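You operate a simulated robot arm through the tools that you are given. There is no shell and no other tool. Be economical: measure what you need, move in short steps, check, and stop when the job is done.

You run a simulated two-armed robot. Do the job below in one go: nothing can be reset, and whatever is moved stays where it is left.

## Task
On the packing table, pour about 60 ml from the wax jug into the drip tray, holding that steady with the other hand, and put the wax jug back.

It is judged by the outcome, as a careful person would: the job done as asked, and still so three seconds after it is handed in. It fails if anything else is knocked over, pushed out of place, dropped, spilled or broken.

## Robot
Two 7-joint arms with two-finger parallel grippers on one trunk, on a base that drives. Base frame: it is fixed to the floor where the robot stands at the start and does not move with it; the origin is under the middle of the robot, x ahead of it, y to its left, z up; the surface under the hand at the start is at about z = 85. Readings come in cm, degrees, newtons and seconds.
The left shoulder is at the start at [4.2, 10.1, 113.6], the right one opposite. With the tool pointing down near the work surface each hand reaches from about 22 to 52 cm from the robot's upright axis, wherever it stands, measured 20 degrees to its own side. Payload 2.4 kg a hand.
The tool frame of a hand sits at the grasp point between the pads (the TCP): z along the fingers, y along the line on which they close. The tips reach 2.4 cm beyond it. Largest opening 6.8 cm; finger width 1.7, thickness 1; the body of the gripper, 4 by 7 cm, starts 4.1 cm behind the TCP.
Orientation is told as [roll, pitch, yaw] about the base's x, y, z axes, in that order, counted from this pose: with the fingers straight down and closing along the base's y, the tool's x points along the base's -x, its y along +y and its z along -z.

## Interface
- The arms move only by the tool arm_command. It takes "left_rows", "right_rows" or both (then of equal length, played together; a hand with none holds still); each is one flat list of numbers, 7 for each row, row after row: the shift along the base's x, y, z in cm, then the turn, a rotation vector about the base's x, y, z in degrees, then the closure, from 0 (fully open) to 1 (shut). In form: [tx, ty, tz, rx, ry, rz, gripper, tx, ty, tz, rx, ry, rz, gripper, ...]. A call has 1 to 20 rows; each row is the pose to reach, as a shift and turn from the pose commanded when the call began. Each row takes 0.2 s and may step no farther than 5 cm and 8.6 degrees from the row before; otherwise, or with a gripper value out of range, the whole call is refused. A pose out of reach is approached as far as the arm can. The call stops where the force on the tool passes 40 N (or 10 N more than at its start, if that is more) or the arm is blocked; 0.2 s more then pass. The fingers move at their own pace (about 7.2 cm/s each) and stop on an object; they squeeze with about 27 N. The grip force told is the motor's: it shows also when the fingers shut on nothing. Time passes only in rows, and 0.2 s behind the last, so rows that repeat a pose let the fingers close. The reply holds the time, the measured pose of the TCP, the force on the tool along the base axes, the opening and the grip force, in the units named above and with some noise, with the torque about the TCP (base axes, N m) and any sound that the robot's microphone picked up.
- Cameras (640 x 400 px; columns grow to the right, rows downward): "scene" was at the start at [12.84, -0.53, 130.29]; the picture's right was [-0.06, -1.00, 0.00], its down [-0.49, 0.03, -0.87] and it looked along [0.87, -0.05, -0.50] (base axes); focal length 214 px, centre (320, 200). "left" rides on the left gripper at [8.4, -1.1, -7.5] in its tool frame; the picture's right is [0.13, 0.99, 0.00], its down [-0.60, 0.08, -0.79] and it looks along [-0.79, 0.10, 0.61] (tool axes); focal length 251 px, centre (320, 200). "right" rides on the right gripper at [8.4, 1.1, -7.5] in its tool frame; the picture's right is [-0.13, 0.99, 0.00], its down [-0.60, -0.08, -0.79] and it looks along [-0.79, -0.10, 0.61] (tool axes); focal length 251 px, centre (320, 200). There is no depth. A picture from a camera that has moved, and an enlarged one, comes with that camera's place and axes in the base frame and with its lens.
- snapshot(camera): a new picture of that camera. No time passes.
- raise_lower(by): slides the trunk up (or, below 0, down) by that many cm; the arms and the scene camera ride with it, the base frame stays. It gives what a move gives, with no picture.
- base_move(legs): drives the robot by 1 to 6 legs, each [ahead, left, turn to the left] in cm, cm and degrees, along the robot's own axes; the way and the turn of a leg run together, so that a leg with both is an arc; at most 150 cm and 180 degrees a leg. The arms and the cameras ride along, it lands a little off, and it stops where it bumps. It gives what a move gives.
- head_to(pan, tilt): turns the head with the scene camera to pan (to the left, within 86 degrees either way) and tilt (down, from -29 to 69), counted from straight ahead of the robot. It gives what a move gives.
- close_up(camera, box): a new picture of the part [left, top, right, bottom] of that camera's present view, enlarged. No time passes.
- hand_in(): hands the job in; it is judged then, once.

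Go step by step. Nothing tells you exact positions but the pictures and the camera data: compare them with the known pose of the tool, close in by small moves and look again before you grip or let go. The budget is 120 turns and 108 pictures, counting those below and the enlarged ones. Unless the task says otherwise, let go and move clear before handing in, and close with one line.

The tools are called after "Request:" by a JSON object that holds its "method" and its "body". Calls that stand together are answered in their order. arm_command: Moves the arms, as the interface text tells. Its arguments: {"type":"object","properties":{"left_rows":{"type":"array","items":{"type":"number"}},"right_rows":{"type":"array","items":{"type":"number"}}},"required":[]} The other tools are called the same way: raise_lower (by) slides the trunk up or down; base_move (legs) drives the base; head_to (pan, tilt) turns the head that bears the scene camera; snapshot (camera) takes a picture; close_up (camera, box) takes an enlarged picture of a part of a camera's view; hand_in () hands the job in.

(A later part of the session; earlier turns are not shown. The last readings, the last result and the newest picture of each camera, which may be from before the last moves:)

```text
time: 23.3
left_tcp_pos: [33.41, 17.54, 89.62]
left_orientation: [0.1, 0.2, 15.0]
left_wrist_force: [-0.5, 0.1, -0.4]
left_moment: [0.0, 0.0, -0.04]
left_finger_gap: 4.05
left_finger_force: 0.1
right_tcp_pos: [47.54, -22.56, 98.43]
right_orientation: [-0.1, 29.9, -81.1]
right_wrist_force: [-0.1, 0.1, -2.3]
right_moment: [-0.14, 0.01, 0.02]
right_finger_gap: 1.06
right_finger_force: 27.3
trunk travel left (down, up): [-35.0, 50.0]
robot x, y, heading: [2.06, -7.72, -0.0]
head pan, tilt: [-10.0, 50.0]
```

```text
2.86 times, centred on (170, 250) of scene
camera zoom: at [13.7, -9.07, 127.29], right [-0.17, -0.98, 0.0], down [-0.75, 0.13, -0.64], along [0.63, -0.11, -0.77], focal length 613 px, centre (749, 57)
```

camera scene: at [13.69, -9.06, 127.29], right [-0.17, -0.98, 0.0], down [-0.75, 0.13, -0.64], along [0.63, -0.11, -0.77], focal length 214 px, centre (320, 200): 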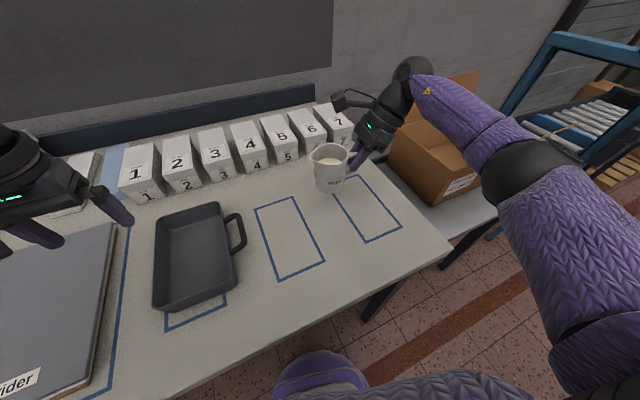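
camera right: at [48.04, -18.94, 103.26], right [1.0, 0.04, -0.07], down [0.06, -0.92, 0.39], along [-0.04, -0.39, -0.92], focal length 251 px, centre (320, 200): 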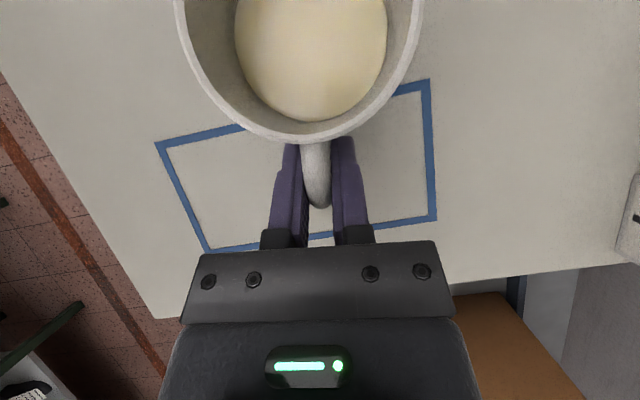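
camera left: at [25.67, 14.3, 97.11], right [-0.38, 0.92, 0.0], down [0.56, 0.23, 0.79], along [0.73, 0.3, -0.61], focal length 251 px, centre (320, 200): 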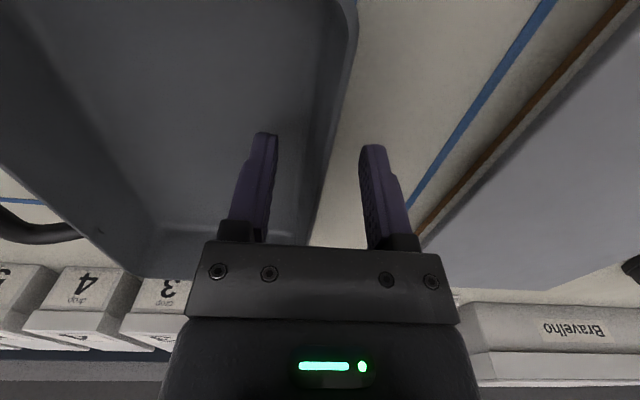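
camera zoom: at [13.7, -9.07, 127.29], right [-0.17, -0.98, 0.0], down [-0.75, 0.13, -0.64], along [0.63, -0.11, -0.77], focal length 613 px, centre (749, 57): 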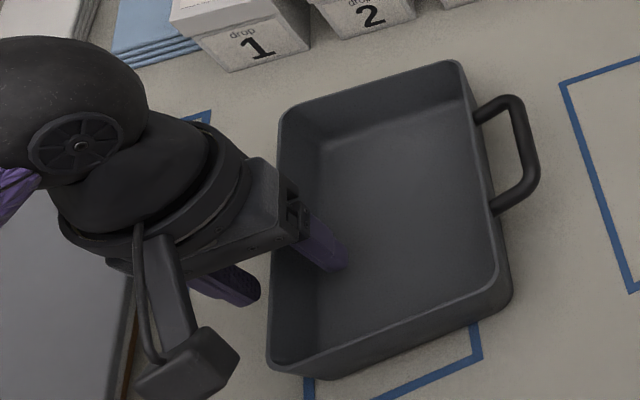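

Request:
{"method": "arm_command", "body": {"left_rows": [0, 0.15, -0.4, 0, 0, 0, 0.4, 0, 0.15, -0.4, 0, 0, 0, 0.7, 0, 0.15, -0.4, 0, 0, 0, 1, 0, 0.15, -0.4, 0, 0, 0, 1, 0, 0.15, -0.4, 0, 0, 0, 1, 0, 0.15, -0.4, 0, 0, 0, 1]}}

Request:
{"method": "snapshot", "body": {"camera": "left"}}

Request:
{"method": "close_up", "body": {"camera": "scene", "box": [80, 180, 260, 320]}}

```text
time: 24.7
left_tcp_pos: [33.56, 17.67, 89.28]
left_orientation: [-0.1, 0.0, 15.1]
left_wrist_force: [-1.2, -0.4, 6.7]
left_moment: [-0.83, -0.3, -0.24]
left_finger_gap: 0.48
left_finger_force: 26.9
right_tcp_pos: [47.52, -22.65, 98.52]
right_orientation: [0.0, 29.9, -81.1]
right_wrist_force: [-0.8, -0.8, -1.3]
right_moment: [-0.09, -0.04, 0.0]
right_finger_gap: 1.07
right_finger_force: 26.6
trunk travel left (down, up): [-35.0, 50.0]
robot x, y, heading: [2.2, -7.77, 0.1]
head pan, tilt: [-10.0, 50.0]
```

```text
68 pictures are left
camera left: at [25.64, 14.44, 96.75], right [-0.38, 0.92, 0.0], down [0.56, 0.23, 0.79], along [0.73, 0.3, -0.61], focal length 251 px, centre (320, 200)
```

left: 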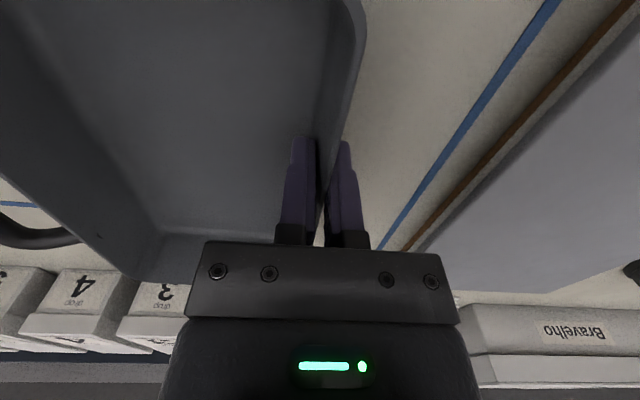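

```text
2.86 times, centred on (170, 250) of scene
camera zoom: at [13.66, -9.08, 127.29], right [-0.17, -0.98, 0.0], down [-0.75, 0.13, -0.64], along [0.63, -0.11, -0.77], focal length 613 px, centre (749, 57)
```

zoom: 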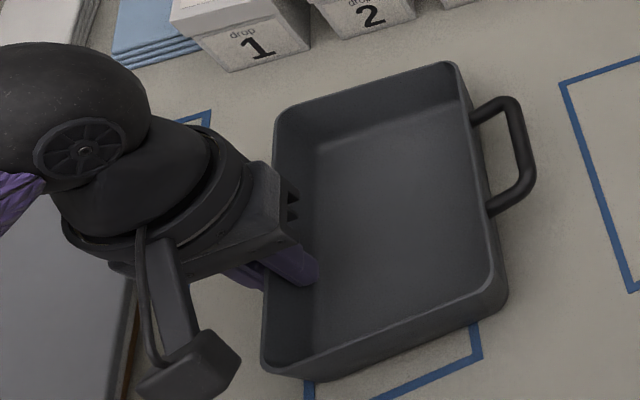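

The tray is held. There's a twist moment because the wall slopes, so I'll tilt the left hand a few degrees to relax it.

Request:
{"method": "arm_command", "body": {"left_rows": [0, 0, 0, -2, -0.5, 0, 1, 0, 0, 0, -4, -1, 0, 1, 0, 0, 0, -4, -1, 0, 1]}}

Request:
{"method": "close_up", "body": {"camera": "scene", "box": [80, 180, 260, 320]}}

```text
time: 25.5
left_tcp_pos: [33.54, 17.76, 89.21]
left_orientation: [-4.1, 0.1, 15.0]
left_wrist_force: [-0.8, -1.8, 3.5]
left_moment: [-0.33, -0.19, -0.28]
left_finger_gap: 0.28
left_finger_force: 26.7
right_tcp_pos: [47.51, -22.66, 98.63]
right_orientation: [0.0, 29.9, -81.1]
right_wrist_force: [0.5, 0.0, -2.4]
right_moment: [-0.09, 0.03, -0.02]
right_finger_gap: 1.05
right_finger_force: 26.3
trunk travel left (down, up): [-35.0, 50.0]
robot x, y, heading: [2.11, -7.54, 0.1]
head pan, tilt: [-10.0, 50.0]
```

```text
2.86 times, centred on (170, 250) of scene
camera zoom: at [13.66, -9.1, 127.29], right [-0.17, -0.98, 0.0], down [-0.75, 0.13, -0.64], along [0.63, -0.11, -0.77], focal length 613 px, centre (749, 57)
```

zoom: 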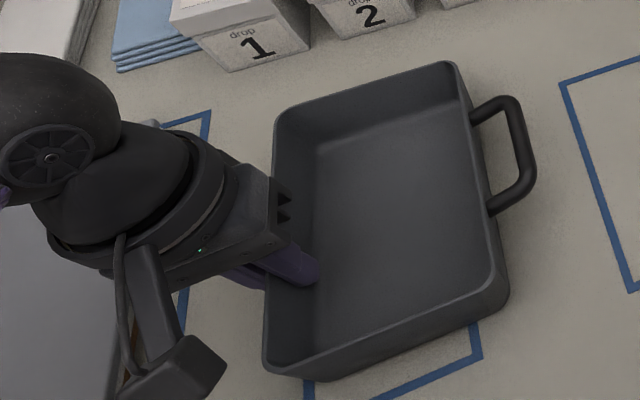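

Request:
{"method": "arm_command", "body": {"left_rows": [0, 0, 0, -1.5, -0.4, 0, 1, 0, 0, 0, -2.5, -0.6, 0, 1, 0, 0, 0, -2.5, -0.6, 0, 1]}}

Request:
{"method": "close_up", "body": {"camera": "right", "box": [160, 0, 440, 220]}}

Request:
{"method": "close_up", "body": {"camera": "scene", "box": [290, 120, 370, 200]}}

```text
time: 26.3
left_tcp_pos: [33.6, 17.7, 89.15]
left_orientation: [-6.7, 0.2, 15.0]
left_wrist_force: [-1.0, 1.0, 1.6]
left_moment: [0.2, -0.26, 0.05]
left_finger_gap: 0.24
left_finger_force: 26.6
right_tcp_pos: [47.49, -22.58, 98.67]
right_orientation: [-0.1, 30.0, -81.2]
right_wrist_force: [0.1, 0.5, -2.4]
right_moment: [-0.11, -0.04, -0.01]
right_finger_gap: 1.08
right_finger_force: 27.7
trunk travel left (down, up): [-35.0, 50.0]
robot x, y, heading: [1.9, -7.56, -0.0]
head pan, tilt: [-10.0, 50.0]
```

```text
1.82 times, centred on (300, 110) of right
camera zoom: at [48.0, -18.93, 109.22], right [1.0, 0.04, -0.07], down [0.06, -0.92, 0.39], along [-0.04, -0.39, -0.92], focal length 457 px, centre (356, 364)
```

zoom: 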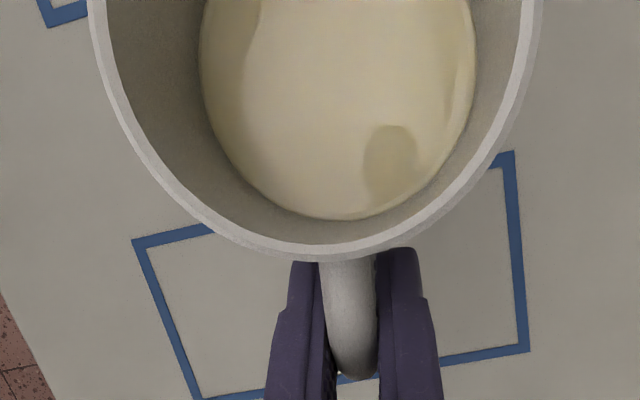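

```text
5.00 times, centred on (330, 160) of scene
camera zoom: at [13.68, -9.07, 127.29], right [-0.17, -0.98, 0.0], down [-0.75, 0.13, -0.64], along [0.63, -0.11, -0.77], focal length 1072 px, centre (270, 400)
```

zoom: 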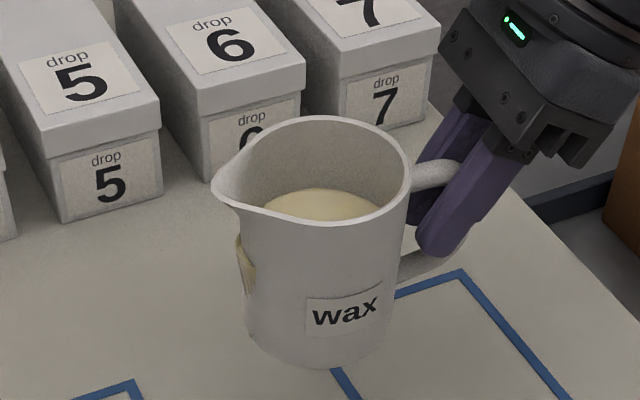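

The tray is held with little stress, and the jug is carried well. I read the wax level about 3.5 cm below the rim. Now I'll carry the jug smoothly, still upright, over to the right of the tray.

Request:
{"method": "arm_command", "body": {"right_rows": [-0.04, 0.24, 0.3, 0, 0, 0, 1, -0.17, 0.96, 0.8, 0, 0, 0, 1, -0.39, 2.16, 1.4, 0, 0, 0, 1, -0.65, 3.6, 2.0, 0, 0, 0, 1, -0.95, 5.28, 2.6, 0, 0, 0, 1, -1.29, 7.2, 3.1, 0, 0, 0, 1, -1.63, 9.12, 3.4, 0, 0, 0, 1, -1.98, 11.04, 3.4, 0, 0, 0, 1, -2.32, 12.96, 3.4, 0, 0, 0, 1, -2.67, 14.88, 3.4, 0, 0, 0, 1, -3.01, 16.8, 3.4, 0, 0, 0, 1, -3.35, 18.72, 3.4, 0, 0, 0, 1, -3.66, 20.4, 3.4, 0, 0, 0, 1, -3.91, 21.84, 3.4, 0, 0, 0, 1, -4.13, 23.04, 3.4, 0, 0, 0, 1, -4.3, 24, 3.4, 0, 0, 0, 1, -4.3, 24, 3.4, 0, 0, 0, 1]}}

Request:
{"method": "head_to", "body": {"pan": 12, "tilt": 52}}

Request:
{"method": "snapshot", "body": {"camera": "scene"}}

Request:
{"method": "snapshot", "body": {"camera": "right"}}

```text
time: 29.9
left_tcp_pos: [33.57, 17.66, 89.15]
left_orientation: [-6.6, 0.1, 15.0]
left_wrist_force: [-0.3, -0.9, -0.7]
left_moment: [0.17, -0.04, 0.02]
left_finger_gap: 0.29
left_finger_force: 26.6
right_tcp_pos: [43.23, 1.42, 102.05]
right_orientation: [-0.2, 29.9, -81.1]
right_wrist_force: [0.3, 0.2, -2.7]
right_moment: [-0.13, -0.05, 0.0]
right_finger_gap: 1.07
right_finger_force: 27.0
trunk travel left (down, up): [-35.0, 50.0]
robot x, y, heading: [1.93, -7.86, -0.0]
head pan, tilt: [-10.0, 50.0]
```

```text
time: 30.7
left_tcp_pos: [33.49, 17.77, 89.23]
left_orientation: [-6.7, 0.2, 15.0]
left_wrist_force: [0.8, 0.9, -0.9]
left_moment: [0.12, 0.01, 0.02]
left_finger_gap: 0.27
left_finger_force: 26.4
right_tcp_pos: [43.28, 1.42, 101.91]
right_orientation: [-0.1, 29.8, -81.1]
right_wrist_force: [0.9, 0.0, -2.2]
right_moment: [-0.09, -0.02, 0.01]
right_finger_gap: 1.09
right_finger_force: 27.0
trunk travel left (down, up): [-35.0, 50.0]
robot x, y, heading: [2.05, -7.49, 0.2]
head pan, tilt: [12.0, 52.0]
```

```text
63 pictures are left
camera scene: at [13.47, -6.15, 127.02], right [0.21, -0.98, 0.0], down [-0.77, -0.16, -0.62], along [0.6, 0.13, -0.79], focal length 214 px, centre (320, 200)
```

scene: 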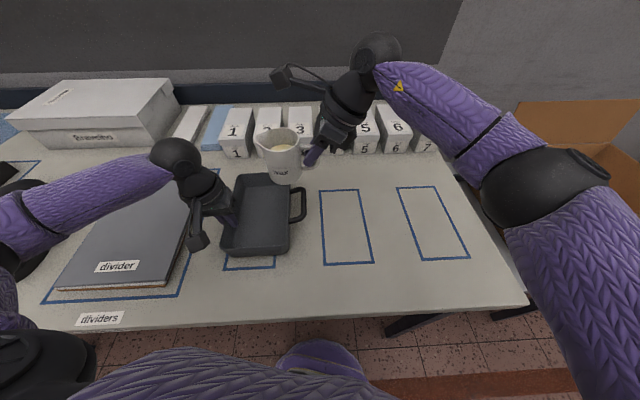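

```text
62 pictures are left
camera right: at [43.69, 5.11, 112.64], right [1.0, 0.04, -0.07], down [0.06, -0.92, 0.39], along [-0.04, -0.39, -0.92], focal length 251 px, centre (320, 200)
```

right: 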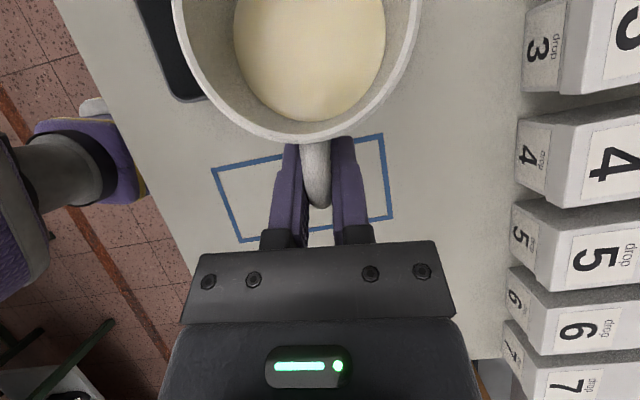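

Request:
{"method": "close_up", "body": {"camera": "scene", "box": [240, 110, 328, 190]}}

Request:
{"method": "close_up", "body": {"camera": "right", "box": [160, 0, 440, 160]}}

```text
5.00 times, centred on (284, 150) of scene
camera zoom: at [13.47, -6.15, 127.02], right [0.21, -0.98, 0.0], down [-0.77, -0.16, -0.62], along [0.6, 0.13, -0.79], focal length 1072 px, centre (500, 450)
```

zoom: 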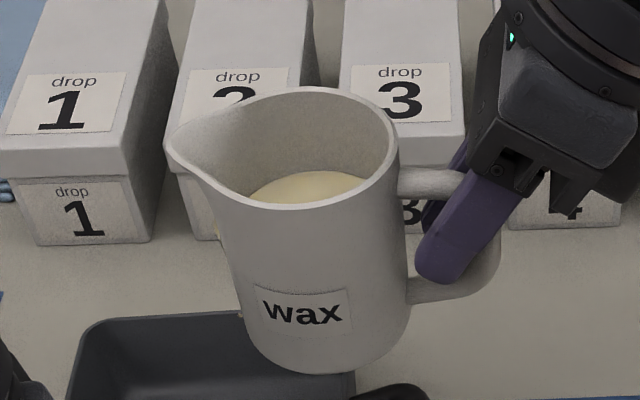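

```text
2.29 times, centred on (300, 80) of right
camera zoom: at [43.69, 5.11, 112.64], right [1.0, 0.04, -0.07], down [0.06, -0.92, 0.39], along [-0.04, -0.39, -0.92], focal length 575 px, centre (366, 474)
```

zoom: 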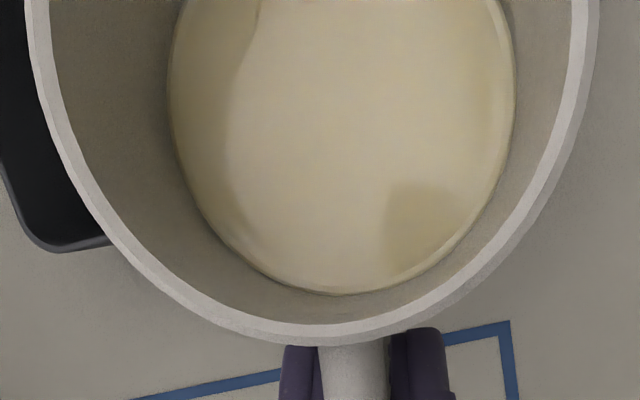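

The level reads about 3.5 cm below the rim, with an inner radius near 3 cm and a depth near 5 cm, so roughly 135 ml. I'll pre-tilt to 32°, which is below the flow angle, and verify.

Request:
{"method": "arm_command", "body": {"right_rows": [0, 0, 0, -4.9, -1.05, 0, 1, 0, 0, -0.2, -10.8, -2.3, 0, 1, 0, 0, -0.4, -17, -3.7, 0, 1, 0, 0.05, -0.6, -23, -4.9, 0, 1, -0.05, 0.1, -0.8, -28, -6, 0, 1, -0.1, 0.1, -0.8, -31.4, -6.7, 0, 1, -0.1, 0.1, -0.8, -31.4, -6.7, 0, 1]}}

Request:
{"method": "snapshot", "body": {"camera": "scene"}}

Request:
{"method": "snapshot", "body": {"camera": "right"}}

```text
time: 32.3
left_tcp_pos: [33.54, 17.68, 89.21]
left_orientation: [-6.7, 0.2, 15.0]
left_wrist_force: [1.0, -0.2, 0.0]
left_moment: [0.14, 0.01, 0.01]
left_finger_gap: 0.26
left_finger_force: 27.3
right_tcp_pos: [43.2, 1.62, 101.16]
right_orientation: [1.6, -2.4, -80.7]
right_wrist_force: [0.9, 1.3, -1.6]
right_moment: [-0.05, 0.0, 0.01]
right_finger_gap: 1.07
right_finger_force: 27.0
trunk travel left (down, up): [-35.0, 50.0]
robot x, y, heading: [2.0, -7.71, 0.2]
head pan, tilt: [12.0, 52.0]
```

```text
59 pictures are left
camera scene: at [13.47, -6.14, 127.02], right [0.21, -0.98, 0.0], down [-0.77, -0.16, -0.62], along [0.6, 0.13, -0.79], focal length 214 px, centre (320, 200)
```

scene: 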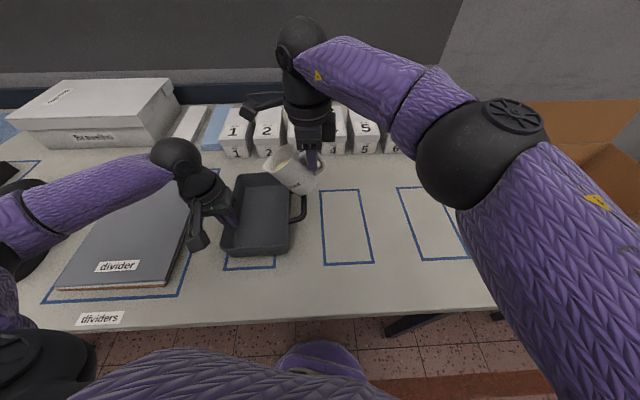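

```text
58 pictures are left
camera right: at [42.56, 10.21, 108.33], right [1.0, 0.03, 0.03], down [-0.01, -0.58, 0.81], along [0.05, -0.81, -0.58], focal length 251 px, centre (320, 200)
```

right: 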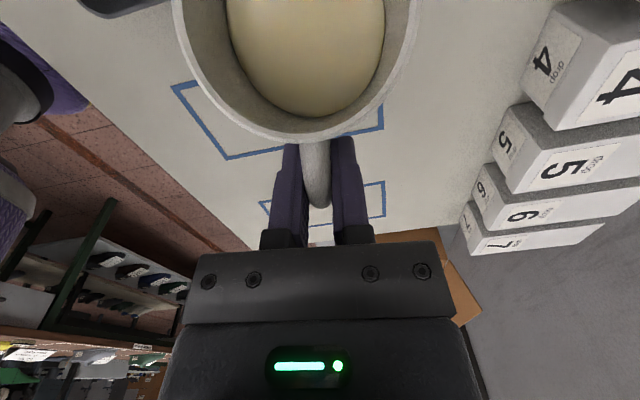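

Request:
{"method": "close_up", "body": {"camera": "scene", "box": [232, 120, 344, 200]}}

```text
5.00 times, centred on (288, 160) of scene
camera zoom: at [13.47, -6.14, 127.02], right [0.21, -0.98, 0.0], down [-0.77, -0.16, -0.62], along [0.6, 0.13, -0.79], focal length 1072 px, centre (480, 400)
```

zoom: 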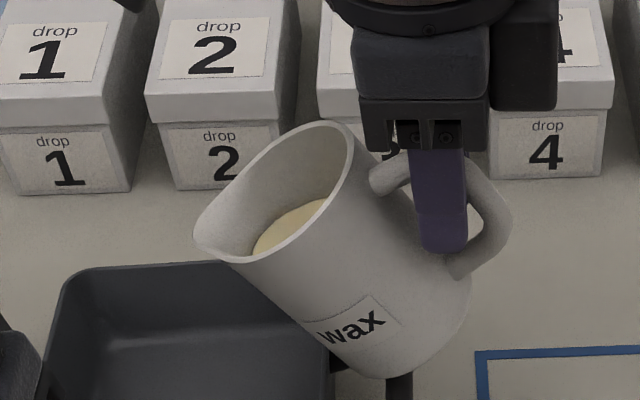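

The jug is tilted as intended, with the spout over the tray and the wax just short of the lip. I'll tilt slowly to 42° and look.

Request:
{"method": "arm_command", "body": {"right_rows": [-0.03, 0.15, 0.4, -2.5, -0.5, 0, 1, -0.07, 0.35, 0.85, -5, -1.05, 0, 1, -0.12, 0.54, 1.3, -7.5, -1.6, 0, 1, -0.16, 0.71, 1.71, -9.8, -2.1, 0, 1, -0.16, 0.71, 1.71, -9.8, -2.1, 0, 1, -0.16, 0.71, 1.71, -9.8, -2.1, 0, 1]}}

Request:
{"method": "close_up", "body": {"camera": "scene", "box": [212, 120, 344, 260]}}

```text
time: 33.7
left_tcp_pos: [33.55, 17.78, 89.15]
left_orientation: [-6.8, 0.2, 15.0]
left_wrist_force: [-0.3, 0.1, -1.6]
left_moment: [0.1, 0.01, 0.03]
left_finger_gap: 0.27
left_finger_force: 26.9
right_tcp_pos: [42.65, 1.28, 102.56]
right_orientation: [2.2, -12.3, -80.8]
right_wrist_force: [0.2, -0.2, -2.4]
right_moment: [-0.05, -0.01, -0.03]
right_finger_gap: 1.08
right_finger_force: 27.3
right hand out of reach, approached as far as the arm can: row 4, 5, 6
trunk travel left (down, up): [-35.0, 50.0]
robot x, y, heading: [2.56, -7.82, -0.1]
head pan, tilt: [12.0, 52.0]
```

```text
2.86 times, centred on (278, 190) of scene
camera zoom: at [13.47, -6.13, 127.02], right [0.21, -0.98, 0.0], down [-0.77, -0.16, -0.62], along [0.6, 0.13, -0.79], focal length 613 px, centre (440, 229)
```

zoom: 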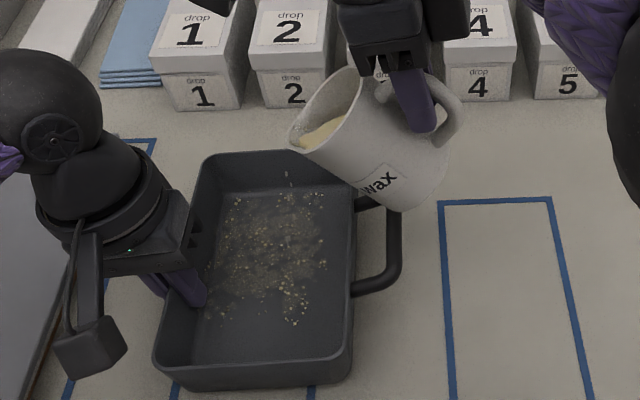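

Flow has started, but the arm reached its limit and droplets splash from that height. I'll tilt back to stop the flow, move the jug nearer to the robot and lower, and check.

Request:
{"method": "arm_command", "body": {"right_rows": [0.05, -0.3, -0.6, 4, 0.86, 0, 1, -0.4, -0.9, -1.2, 7.8, 1.7, 0, 1, -1.2, -1.7, -1.9, 9.8, 2.1, 0, 1, -2.0, -2.4, -2.2, 9.8, 2.1, 0, 1, -2.36, -2.7, -2.3, 9.8, 2.1, 0, 1, -2.36, -2.7, -2.3, 9.8, 2.1, 0, 1]}}

Request:
{"method": "close_up", "body": {"camera": "scene", "box": [212, 120, 344, 260]}}

Request:
{"method": "snapshot", "body": {"camera": "right"}}

```text
time: 35.1
left_tcp_pos: [33.42, 17.65, 89.23]
left_orientation: [-6.7, 0.1, 15.0]
left_wrist_force: [-1.0, 0.6, -2.3]
left_moment: [0.49, 0.28, -0.06]
left_finger_gap: 0.3
left_finger_force: 27.0
right_tcp_pos: [40.32, -1.28, 100.33]
right_orientation: [1.6, -2.2, -80.8]
right_wrist_force: [0.3, -0.7, 1.2]
right_moment: [0.03, -0.03, -0.02]
right_finger_gap: 1.05
right_finger_force: 26.3
trunk travel left (down, up): [-35.0, 50.0]
robot x, y, heading: [2.02, -7.78, -0.2]
head pan, tilt: [12.0, 52.0]
```

```text
2.86 times, centred on (278, 190) of scene
camera zoom: at [13.46, -6.15, 127.02], right [0.21, -0.98, 0.0], down [-0.77, -0.16, -0.62], along [0.6, 0.13, -0.79], focal length 613 px, centre (440, 229)
```

zoom: 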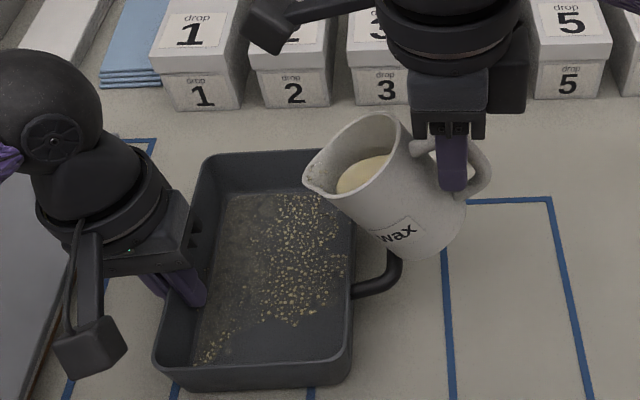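

```text
54 pictures are left
camera right: at [39.75, 7.41, 107.52], right [1.0, 0.03, 0.03], down [-0.01, -0.58, 0.81], along [0.05, -0.81, -0.58], focal length 251 px, centre (320, 200)
```

right: 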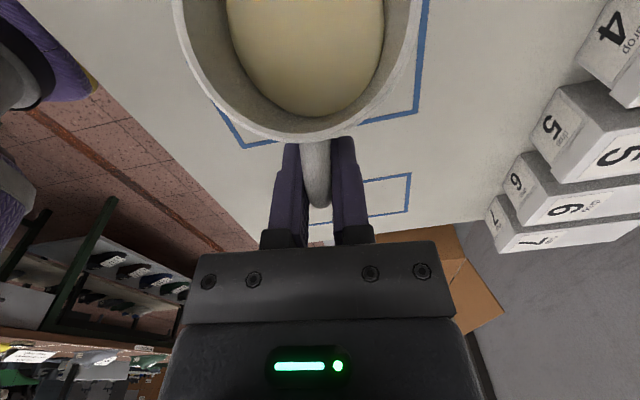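

The right force went to +1.2 N, so the jug bottom is probably touching the tray's handle. I'll lift clear right away.

Request:
{"method": "arm_command", "body": {"right_rows": [0, 0, 1, 0, 0, 0, 1, 0, 0.3, 2.2, 0, 0, 0, 1, 0, 0.3, 2.2, 0, 0, 0, 1]}}

Request:
{"method": "snapshot", "body": {"camera": "scene"}}

Request:
{"method": "close_up", "body": {"camera": "scene", "box": [212, 120, 344, 260]}}

```text
time: 35.9
left_tcp_pos: [33.44, 17.73, 89.12]
left_orientation: [-6.6, 0.2, 15.0]
left_wrist_force: [0.5, -0.2, -1.0]
left_moment: [0.09, 0.04, -0.01]
left_finger_gap: 0.25
left_finger_force: 26.4
right_tcp_pos: [40.35, -1.09, 102.54]
right_orientation: [1.7, -2.2, -80.6]
right_wrist_force: [0.2, -0.3, -1.4]
right_moment: [-0.07, -0.02, -0.01]
right_finger_gap: 1.08
right_finger_force: 27.3
trunk travel left (down, up): [-35.0, 50.0]
robot x, y, heading: [2.08, -7.37, -0.0]
head pan, tilt: [12.0, 52.0]
```

```text
53 pictures are left
camera scene: at [13.47, -6.14, 127.02], right [0.21, -0.98, 0.0], down [-0.77, -0.16, -0.62], along [0.6, 0.13, -0.79], focal length 214 px, centre (320, 200)
```

scene: 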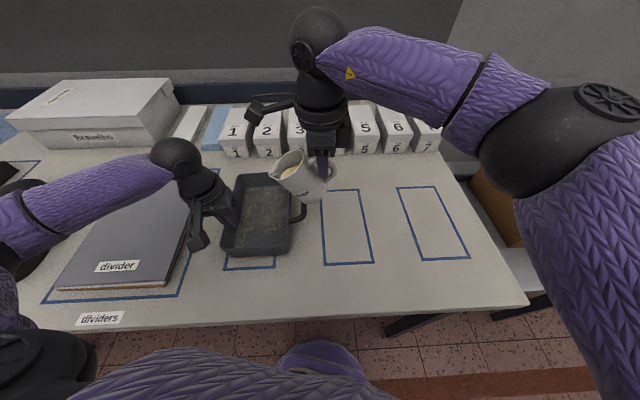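

```text
2.86 times, centred on (278, 190) of scene
camera zoom: at [13.47, -6.14, 127.02], right [0.21, -0.98, 0.0], down [-0.77, -0.16, -0.62], along [0.6, 0.13, -0.79], focal length 613 px, centre (440, 229)
```

zoom: 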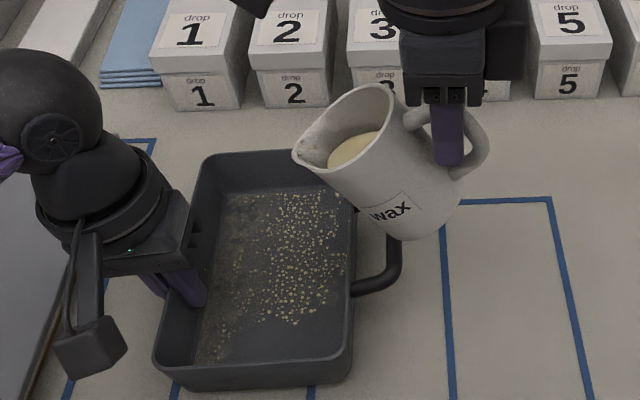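

The jug is clear again, nothing has spilled outside the tray, and the grip is unchanged. I'll continue the pour closer in, tilting to about 44° with the spout lower.

Request:
{"method": "arm_command", "body": {"right_rows": [-0.5, 0.6, 0.1, -2, -0.4, 0, 1, -1.0, 1.27, 0.2, -5.9, -1.3, 0, 1, -1.1, 1.4, 0.15, -7.8, -1.7, 0, 1, -1.25, 1.5, 0.1, -9.8, -2.1, 0, 1, -1.4, 1.65, 0, -11.8, -2.5, 0, 1, -1.4, 1.65, 0, -11.8, -2.5, 0, 1]}}

Request:
{"method": "close_up", "body": {"camera": "scene", "box": [212, 120, 344, 260]}}

Request:
{"method": "snapshot", "body": {"camera": "right"}}

```text
time: 37.3
left_tcp_pos: [33.39, 17.67, 89.41]
left_orientation: [-6.7, 0.2, 15.0]
left_wrist_force: [0.6, -0.4, -0.8]
left_moment: [0.12, 0.0, -0.04]
left_finger_gap: 0.28
left_finger_force: 26.6
right_tcp_pos: [39.01, 0.7, 102.52]
right_orientation: [2.1, -14.3, -80.8]
right_wrist_force: [-0.2, 0.9, -1.9]
right_moment: [-0.05, 0.0, -0.05]
right_finger_gap: 1.08
right_finger_force: 26.9
trunk travel left (down, up): [-35.0, 50.0]
robot x, y, heading: [2.37, -7.67, 0.0]
head pan, tilt: [12.0, 52.0]
```

```text
2.86 times, centred on (278, 190) of scene
camera zoom: at [13.47, -6.14, 127.02], right [0.21, -0.98, 0.0], down [-0.77, -0.16, -0.62], along [0.6, 0.13, -0.79], focal length 613 px, centre (440, 229)
```

zoom: 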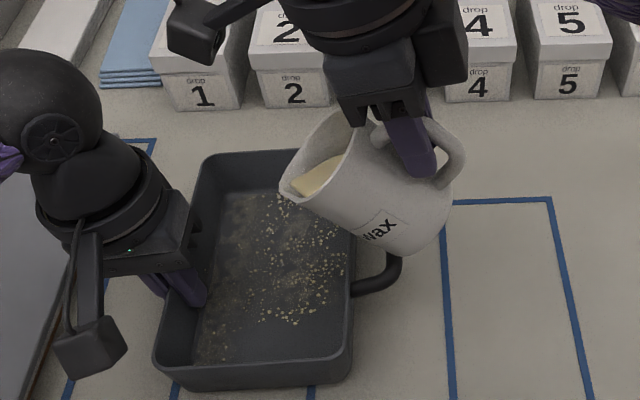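

```text
50 pictures are left
camera right: at [38.1, 10.69, 107.77], right [1.0, 0.04, 0.07], down [-0.05, -0.4, 0.91], along [0.07, -0.91, -0.4], focal length 251 px, centre (320, 200)
```

right: 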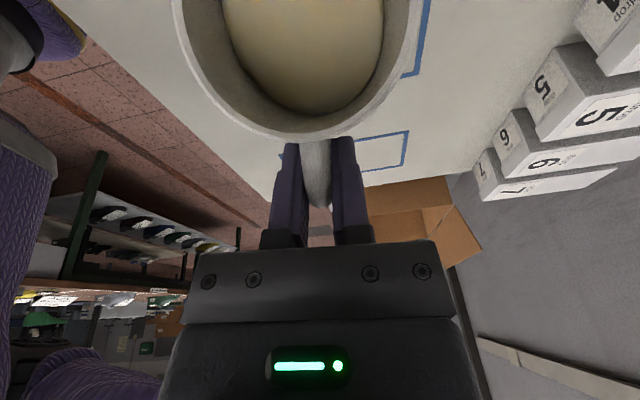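

Flow is just beginning. On to 50°.

Request:
{"method": "arm_command", "body": {"right_rows": [-0.1, 0.15, 0.05, -2, -0.4, 0, 1, -0.2, 0.3, 0.1, -4, -0.85, 0, 1, -0.35, 0.48, 0.15, -5.9, -1.3, 0, 1, -0.35, 0.48, 0.15, -5.9, -1.3, 0, 1, -0.35, 0.48, 0.15, -5.9, -1.3, 0, 1]}}

Request:
{"method": "close_up", "body": {"camera": "scene", "box": [212, 120, 344, 260]}}

```text
time: 38.5
left_tcp_pos: [33.52, 17.62, 89.27]
left_orientation: [-6.7, 0.1, 15.0]
left_wrist_force: [-0.1, 0.2, -0.9]
left_moment: [0.09, 0.03, 0.01]
left_finger_gap: 0.27
left_finger_force: 26.6
right_tcp_pos: [38.58, 1.13, 102.72]
right_orientation: [2.6, -20.3, -80.9]
right_wrist_force: [-0.6, 1.1, -1.7]
right_moment: [-0.03, -0.02, -0.02]
right_finger_gap: 1.07
right_finger_force: 27.0
trunk travel left (down, up): [-35.0, 50.0]
robot x, y, heading: [2.27, -7.9, -0.0]
head pan, tilt: [12.0, 52.0]
```

```text
2.86 times, centred on (278, 190) of scene
camera zoom: at [13.47, -6.14, 127.02], right [0.21, -0.98, 0.0], down [-0.77, -0.16, -0.62], along [0.6, 0.13, -0.79], focal length 613 px, centre (440, 229)
```

zoom: 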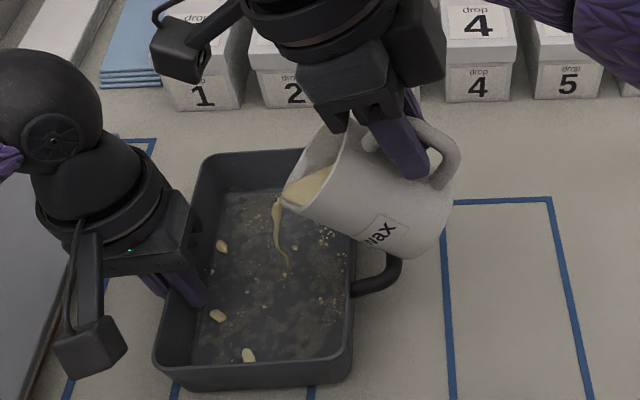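

A steady stream is going into the tray. I'll hold here so it settles.

Request:
{"method": "arm_command", "body": {"right_rows": [0, 0, 0, 0, 0, 0, 1, 0, 0, 0, 0, 0, 0, 1, 0, 0, 0, 0, 0, 0, 1, 0, 0, 0, 0, 0, 0, 1]}}

Request:
{"method": "close_up", "body": {"camera": "scene", "box": [212, 120, 344, 260]}}

```text
time: 39.5
left_tcp_pos: [33.49, 17.71, 89.17]
left_orientation: [-6.8, 0.3, 15.0]
left_wrist_force: [-0.7, 0.4, 0.2]
left_moment: [0.09, 0.02, -0.02]
left_finger_gap: 0.27
left_finger_force: 26.9
right_tcp_pos: [38.52, 1.19, 102.71]
right_orientation: [2.6, -20.4, -80.7]
right_wrist_force: [-0.6, 0.6, -1.2]
right_moment: [-0.04, 0.01, 0.03]
right_finger_gap: 1.04
right_finger_force: 27.5
trunk travel left (down, up): [-35.0, 50.0]
robot x, y, heading: [2.58, -7.65, -0.1]
head pan, tilt: [12.0, 52.0]
```

```text
2.86 times, centred on (278, 190) of scene
camera zoom: at [13.47, -6.14, 127.02], right [0.21, -0.98, 0.0], down [-0.77, -0.16, -0.62], along [0.6, 0.13, -0.79], focal length 613 px, centre (440, 229)
```

zoom: 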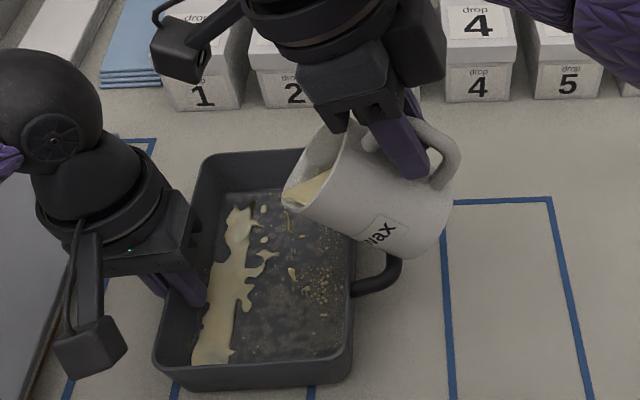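

The stream has nearly stopped at 50°. I'll turn the jug upright in place to read the level.

Request:
{"method": "arm_command", "body": {"right_rows": [0, 0, 0, 7, 1.5, 0, 1, 0, 0, 0, 14, 3, 0, 1, 0, 0, 0, 21, 4.5, 0, 1, 0, 0, 0, 28, 6, 0, 1, 0, 0, 0, 35, 7.5, 0, 1, 0, 0, 0, 42, 9, 0, 1, 0, 0, 0, 47, 10, 0, 1, 0, 0, 0, 49, 10.5, 0, 1, 0, 0, 0, 49, 10.5, 0, 1, 0, 0, 0, 49, 10.5, 0, 1, 0, 0, 0, 49, 10.5, 0, 1]}}

Request:
{"method": "snapshot", "body": {"camera": "scene"}}

Request:
{"method": "close_up", "body": {"camera": "right", "box": [160, 0, 440, 160]}}

```text
time: 41.9
left_tcp_pos: [33.46, 17.64, 89.18]
left_orientation: [-6.7, 0.2, 15.0]
left_wrist_force: [0.9, 0.2, -1.9]
left_moment: [0.13, 0.05, 0.0]
left_finger_gap: 0.24
left_finger_force: 27.3
right_tcp_pos: [38.56, 1.05, 102.65]
right_orientation: [-0.2, 29.8, -81.3]
right_wrist_force: [-0.2, -0.2, -1.7]
right_moment: [-0.06, -0.01, -0.03]
right_finger_gap: 1.06
right_finger_force: 26.8
trunk travel left (down, up): [-35.0, 50.0]
robot x, y, heading: [2.38, -7.39, -0.0]
head pan, tilt: [12.0, 52.0]
```

```text
47 pictures are left
camera scene: at [13.47, -6.15, 127.02], right [0.21, -0.98, 0.0], down [-0.77, -0.16, -0.62], along [0.6, 0.13, -0.79], focal length 214 px, centre (320, 200)
```

scene: 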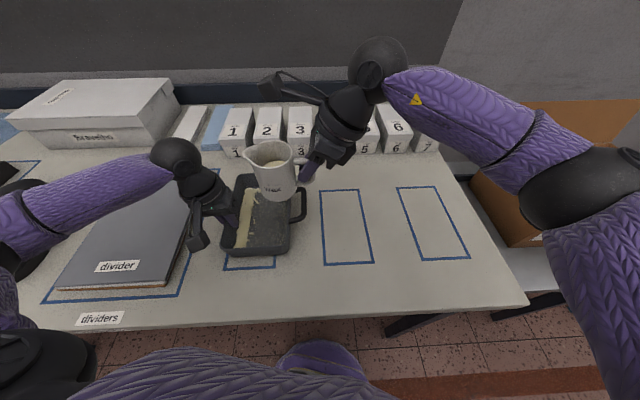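

```text
2.29 times, centred on (300, 80) of right
camera zoom: at [39.07, 4.86, 113.36], right [1.0, 0.04, -0.07], down [0.06, -0.92, 0.39], along [-0.04, -0.39, -0.92], focal length 575 px, centre (366, 474)
```

zoom: 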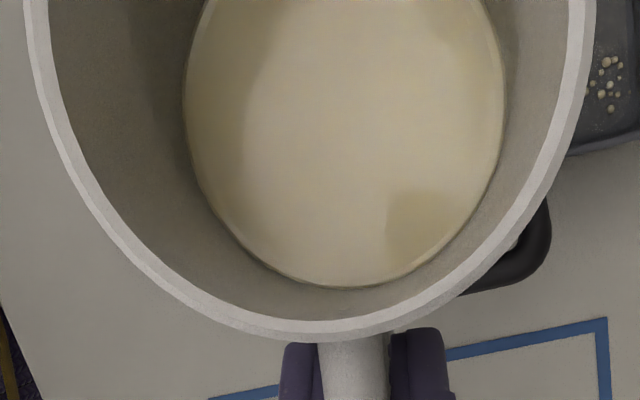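

From the level drop of about 0.8 cm I estimate 21 ml poured so far. I need about 58°, so I'll tilt to 57°, hold and recheck.

Request:
{"method": "arm_command", "body": {"right_rows": [0, 0, 0, -7.8, -1.7, 0, 1, 0, 0, 0, -15.7, -3.4, 0, 1, 0, 0, 0, -23.5, -5, 0, 1, 0, 0, 0, -30.4, -6.5, 0, 1, 0, 0, 0, -37.2, -8, 0, 1, -0.1, 0.1, 0.1, -43.1, -9.2, 0, 1, -0.1, 0.2, 0.2, -47, -10.1, 0, 1, -0.2, 0.35, 0.3, -50, -10.7, 0, 1, -0.3, 0.5, 0.4, -52.9, -11.3, 0, 1, -0.33, 0.7, 0.55, -55.9, -12, 0, 1, -0.33, 0.7, 0.55, -55.9, -12, 0, 1, -0.33, 0.7, 0.55, -55.9, -12, 0, 1]}}

Request:
{"method": "close_up", "body": {"camera": "scene", "box": [212, 120, 344, 260]}}

```text
time: 44.5
left_tcp_pos: [33.47, 17.66, 89.21]
left_orientation: [-6.7, 0.2, 15.0]
left_wrist_force: [-0.3, 0.5, -1.1]
left_moment: [0.18, -0.04, 0.06]
left_finger_gap: 0.3
left_finger_force: 26.3
right_tcp_pos: [38.04, 1.0, 103.25]
right_orientation: [3.1, -27.3, -81.0]
right_wrist_force: [-0.9, -0.5, -2.3]
right_moment: [-0.01, 0.03, 0.02]
right_finger_gap: 1.07
right_finger_force: 27.0
right hand out of reach, approached as far as the arm can: row 10, 11, 12
trunk travel left (down, up): [-35.0, 50.0]
robot x, y, heading: [2.62, -7.93, 0.3]
head pan, tilt: [12.0, 52.0]
```

```text
2.86 times, centred on (278, 190) of scene
camera zoom: at [13.46, -6.12, 127.02], right [0.21, -0.98, 0.0], down [-0.77, -0.16, -0.62], along [0.6, 0.13, -0.79], focal length 613 px, centre (440, 229)
```

zoom: 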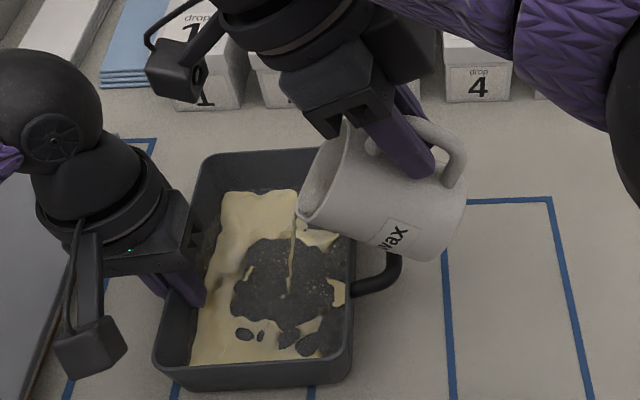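

Much more has come out, and I don't want to overshoot. I'll turn upright and read the level.

Request:
{"method": "arm_command", "body": {"right_rows": [0, 0, 0, 8, 1.7, 0, 1, 0, 0, 0, 16, 3.4, 0, 1, 0, 0, 0, 24, 5.1, 0, 1, 0, 0, 0, 32, 6.8, 0, 1, 0, 0, 0, 40, 8.5, 0, 1, 0, 0, 0, 48, 10.2, 0, 1, 0, 0, 0, 53, 11.4, 0, 1, 0, 0, 0, 55.9, 12, 0, 1, 0, 0, 0, 55.9, 12, 0, 1, 0, 0, 0, 55.9, 12, 0, 1, 0, 0, 0, 55.9, 12, 0, 1]}}

Request:
{"method": "close_up", "body": {"camera": "right", "box": [160, 0, 440, 160]}}

Request:
{"method": "close_up", "body": {"camera": "scene", "box": [212, 120, 344, 260]}}

```text
time: 46.9
left_tcp_pos: [33.36, 17.69, 89.16]
left_orientation: [-6.7, 0.2, 15.0]
left_wrist_force: [0.8, 0.3, -2.0]
left_moment: [0.13, 0.05, -0.03]
left_finger_gap: 0.24
left_finger_force: 26.6
right_tcp_pos: [38.05, 1.03, 103.23]
right_orientation: [-0.1, 29.7, -81.2]
right_wrist_force: [-0.4, -0.3, -2.2]
right_moment: [-0.11, -0.02, -0.04]
right_finger_gap: 1.07
right_finger_force: 27.0
trunk travel left (down, up): [-35.0, 50.0]
robot x, y, heading: [2.23, -7.92, -0.0]
head pan, tilt: [12.0, 52.0]
```

```text
2.29 times, centred on (300, 80) of right
camera zoom: at [38.53, 4.7, 113.89], right [1.0, 0.04, -0.07], down [0.06, -0.92, 0.39], along [-0.04, -0.39, -0.92], focal length 575 px, centre (366, 474)
```

zoom: 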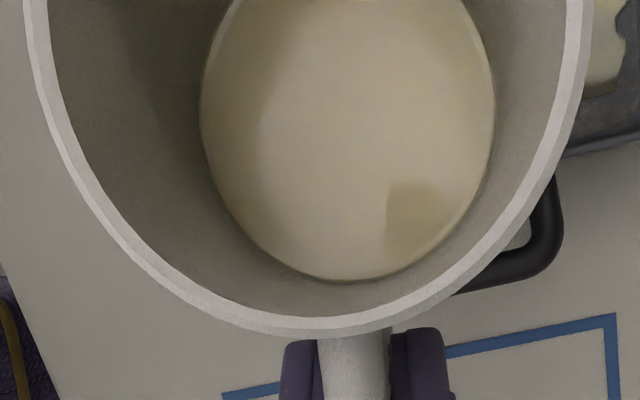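

```text
2.86 times, centred on (278, 190) of scene
camera zoom: at [13.47, -6.15, 127.02], right [0.21, -0.98, 0.0], down [-0.77, -0.16, -0.62], along [0.6, 0.13, -0.79], focal length 613 px, centre (440, 229)
```

zoom: 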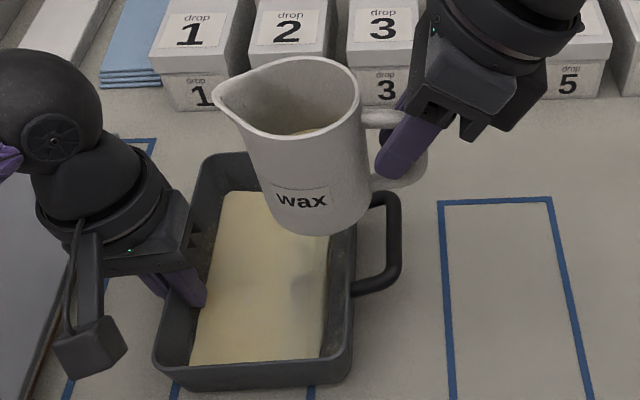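

Request:
{"method": "close_up", "body": {"camera": "scene", "box": [250, 130, 314, 210]}}

Request:
{"method": "close_up", "body": {"camera": "scene", "box": [240, 170, 310, 255]}}

```text
5.00 times, centred on (282, 170) of scene
camera zoom: at [13.47, -6.15, 127.02], right [0.21, -0.98, 0.0], down [-0.77, -0.16, -0.62], along [0.6, 0.13, -0.79], focal length 1072 px, centre (510, 350)
```

zoom: 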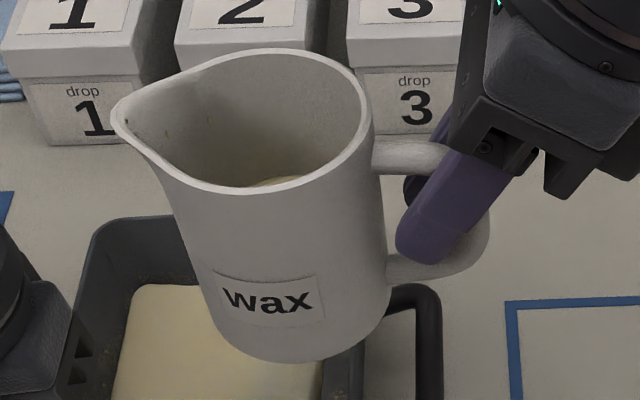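

```text
4.71 times, centred on (275, 212) of scene
camera zoom: at [13.47, -6.15, 127.02], right [0.21, -0.98, 0.0], down [-0.77, -0.16, -0.62], along [0.6, 0.13, -0.79], focal length 1009 px, centre (532, 141)
```

zoom: 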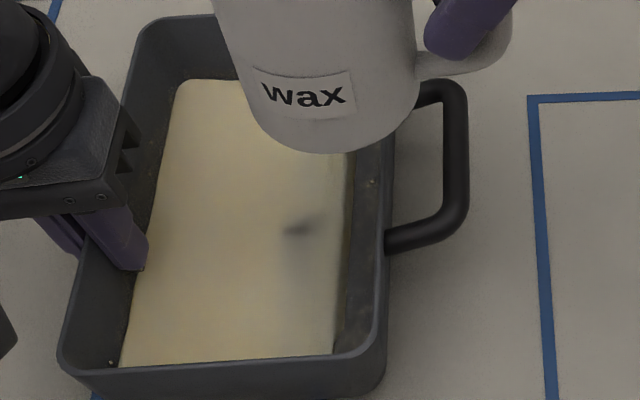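

Two readings of the level give about 44 and 51 ml poured, so I need roughly 12 ml more. I'll tilt to 58° and let it run to equilibrium.

Request:
{"method": "arm_command", "body": {"right_rows": [-0.1, 0, 0, -7.8, -1.7, 0, 1, -0.2, 0, 0, -15.7, -3.4, 0, 1, -0.3, 0, 0, -23.5, -5, 0, 1, -0.4, 0, 0, -31.3, -6.7, 0, 1, -0.5, 0, 0, -39.2, -8.4, 0, 1, -0.5, 0, 0, -46, -9.9, 0, 1, -0.5, 0, 0, -51, -10.9, 0, 1, -0.5, 0, 0, -54.5, -11.7, 0, 1, -0.5, 0, 0, -56.8, -12.2, 0, 1, -0.5, 0, 0, -56.8, -12.2, 0, 1, -0.5, 0, 0, -56.8, -12.2, 0, 1, -0.5, 0, 0, -56.8, -12.2, 0, 1, -0.5, 0, 0, -56.8, -12.2, 0, 1]}}

Request:
{"method": "close_up", "body": {"camera": "scene", "box": [212, 120, 344, 260]}}

```text
time: 49.7
left_tcp_pos: [33.45, 17.75, 89.24]
left_orientation: [-6.7, 0.3, 15.0]
left_wrist_force: [0.8, 0.3, -1.8]
left_moment: [0.11, 0.06, 0.02]
left_finger_gap: 0.29
left_finger_force: 27.0
right_tcp_pos: [37.75, 1.08, 103.19]
right_orientation: [3.0, -28.3, -81.2]
right_wrist_force: [-0.3, -0.8, -1.5]
right_moment: [-0.02, 0.02, 0.01]
right_finger_gap: 1.08
right_finger_force: 26.6
trunk travel left (down, up): [-35.0, 50.0]
robot x, y, heading: [2.11, -7.72, 0.2]
head pan, tilt: [12.0, 52.0]
```

```text
2.86 times, centred on (278, 190) of scene
camera zoom: at [13.47, -6.14, 127.02], right [0.21, -0.98, 0.0], down [-0.77, -0.16, -0.62], along [0.6, 0.13, -0.79], focal length 613 px, centre (440, 229)
```

zoom: 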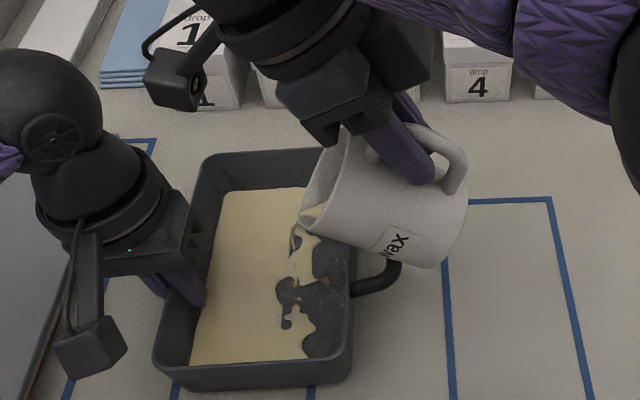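

The flow has thinned to a trickle. I'll turn upright and read again.

Request:
{"method": "arm_command", "body": {"right_rows": [0, 0, 0, 0, 0, 0, 1, 0, 0, 0, 8, 1.7, 0, 1, 0, 0, 0, 16, 3.4, 0, 1, 0, 0, 0, 24, 5.1, 0, 1, 0, 0, 0, 32, 6.8, 0, 1, 0, 0, 0, 40, 8.5, 0, 1, 0, 0, 0, 48, 10.3, 0, 1, 0, 0, 0, 53.5, 11.5, 0, 1, 0, 0, 0, 56.8, 12.2, 0, 1, 0, 0, 0, 56.8, 12.2, 0, 1, 0, 0, 0, 56.8, 12.2, 0, 1, 0, 0, 0, 56.8, 12.2, 0, 1]}}

Request:
{"method": "close_up", "body": {"camera": "right", "box": [160, 0, 440, 160]}}

Request:
{"method": "close_up", "body": {"camera": "scene", "box": [250, 130, 314, 210]}}

```text
time: 52.3
left_tcp_pos: [33.46, 17.62, 89.34]
left_orientation: [-6.7, 0.2, 15.0]
left_wrist_force: [-1.0, -0.5, -1.6]
left_moment: [0.14, 0.02, 0.02]
left_finger_gap: 0.27
left_finger_force: 26.8
right_tcp_pos: [37.56, 0.94, 103.21]
right_orientation: [-0.1, 29.8, -81.1]
right_wrist_force: [-0.4, -0.2, -1.2]
right_moment: [-0.06, 0.02, 0.02]
right_finger_gap: 1.07
right_finger_force: 27.2
trunk travel left (down, up): [-35.0, 50.0]
robot x, y, heading: [2.39, -7.66, 0.1]
head pan, tilt: [12.0, 52.0]
```

```text
2.29 times, centred on (300, 80) of right
camera zoom: at [37.99, 4.68, 113.86], right [1.0, 0.04, -0.07], down [0.06, -0.92, 0.39], along [-0.04, -0.39, -0.92], focal length 575 px, centre (366, 474)
```

zoom: 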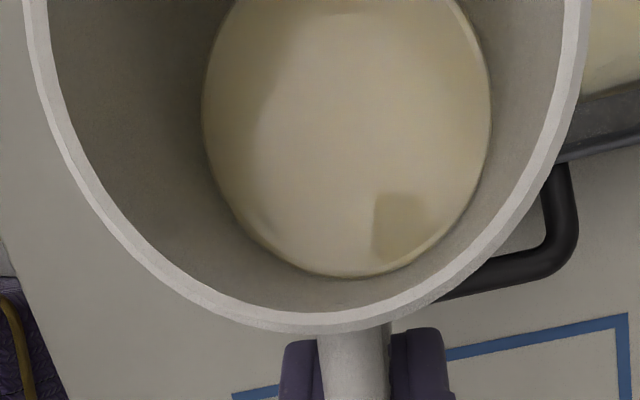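

```text
5.00 times, centred on (282, 170) of scene
camera zoom: at [13.47, -6.15, 127.02], right [0.21, -0.98, 0.0], down [-0.77, -0.16, -0.62], along [0.6, 0.13, -0.79], focal length 1072 px, centre (510, 350)
```

zoom: 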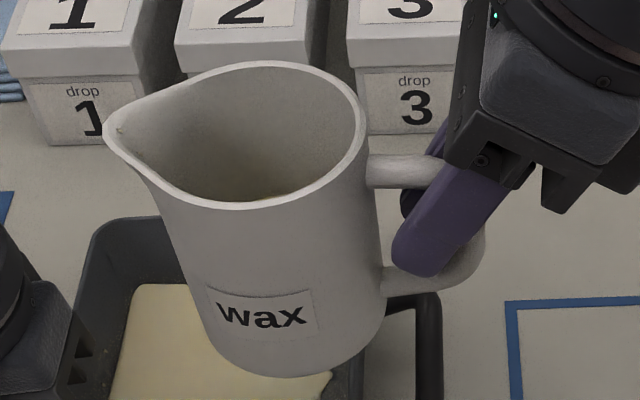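

I estimate about 54 ml now. One short extra tilt to about 59.5° should bring it to around 60.

Request:
{"method": "arm_command", "body": {"right_rows": [0, 0, 0, -7.8, -1.7, 0, 1, 0, 0, 0, -15.7, -3.4, 0, 1, 0, 0, 0, -23.5, -5, 0, 1, 0, 0, 0, -31.3, -6.7, 0, 1, 0, 0, 0, -39.2, -8.4, 0, 1, 0, 0, 0, -46, -9.9, 0, 1, -0.1, 0, 0, -52, -11.1, 0, 1, -0.2, -0.2, 0, -56, -12, 0, 1, -0.3, -0.2, 0, -58.3, -12.5, 0, 1, -0.3, -0.2, 0, -58.3, -12.5, 0, 1, -0.3, -0.2, 0, -58.3, -12.5, 0, 1, -0.3, -0.2, 0, -58.3, -12.5, 0, 1]}}

Request:
{"method": "close_up", "body": {"camera": "scene", "box": [212, 120, 344, 260]}}

```text
time: 54.9
left_tcp_pos: [33.59, 17.6, 89.13]
left_orientation: [-6.7, 0.2, 15.1]
left_wrist_force: [-0.1, 0.3, -1.7]
left_moment: [0.16, 0.01, 0.01]
left_finger_gap: 0.27
left_finger_force: 26.8
right_tcp_pos: [37.2, 0.78, 103.13]
right_orientation: [3.2, -29.7, -81.0]
right_wrist_force: [0.5, 0.7, -0.8]
right_moment: [-0.03, -0.04, 0.01]
right_finger_gap: 1.05
right_finger_force: 26.9
trunk travel left (down, up): [-35.0, 50.0]
robot x, y, heading: [2.48, -7.61, -0.1]
head pan, tilt: [12.0, 52.0]
```

```text
2.86 times, centred on (278, 190) of scene
camera zoom: at [13.47, -6.14, 127.02], right [0.21, -0.98, 0.0], down [-0.77, -0.16, -0.62], along [0.6, 0.13, -0.79], focal length 613 px, centre (440, 229)
```

zoom: 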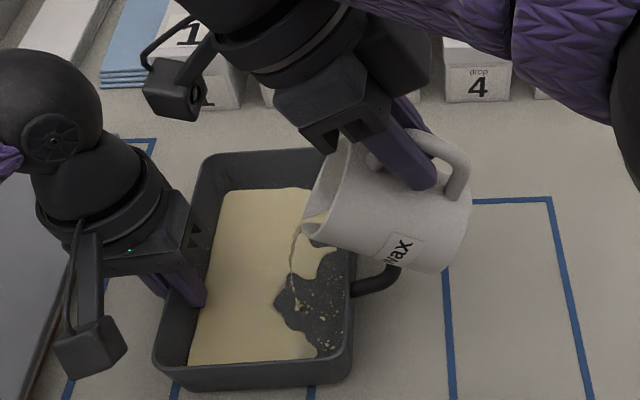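

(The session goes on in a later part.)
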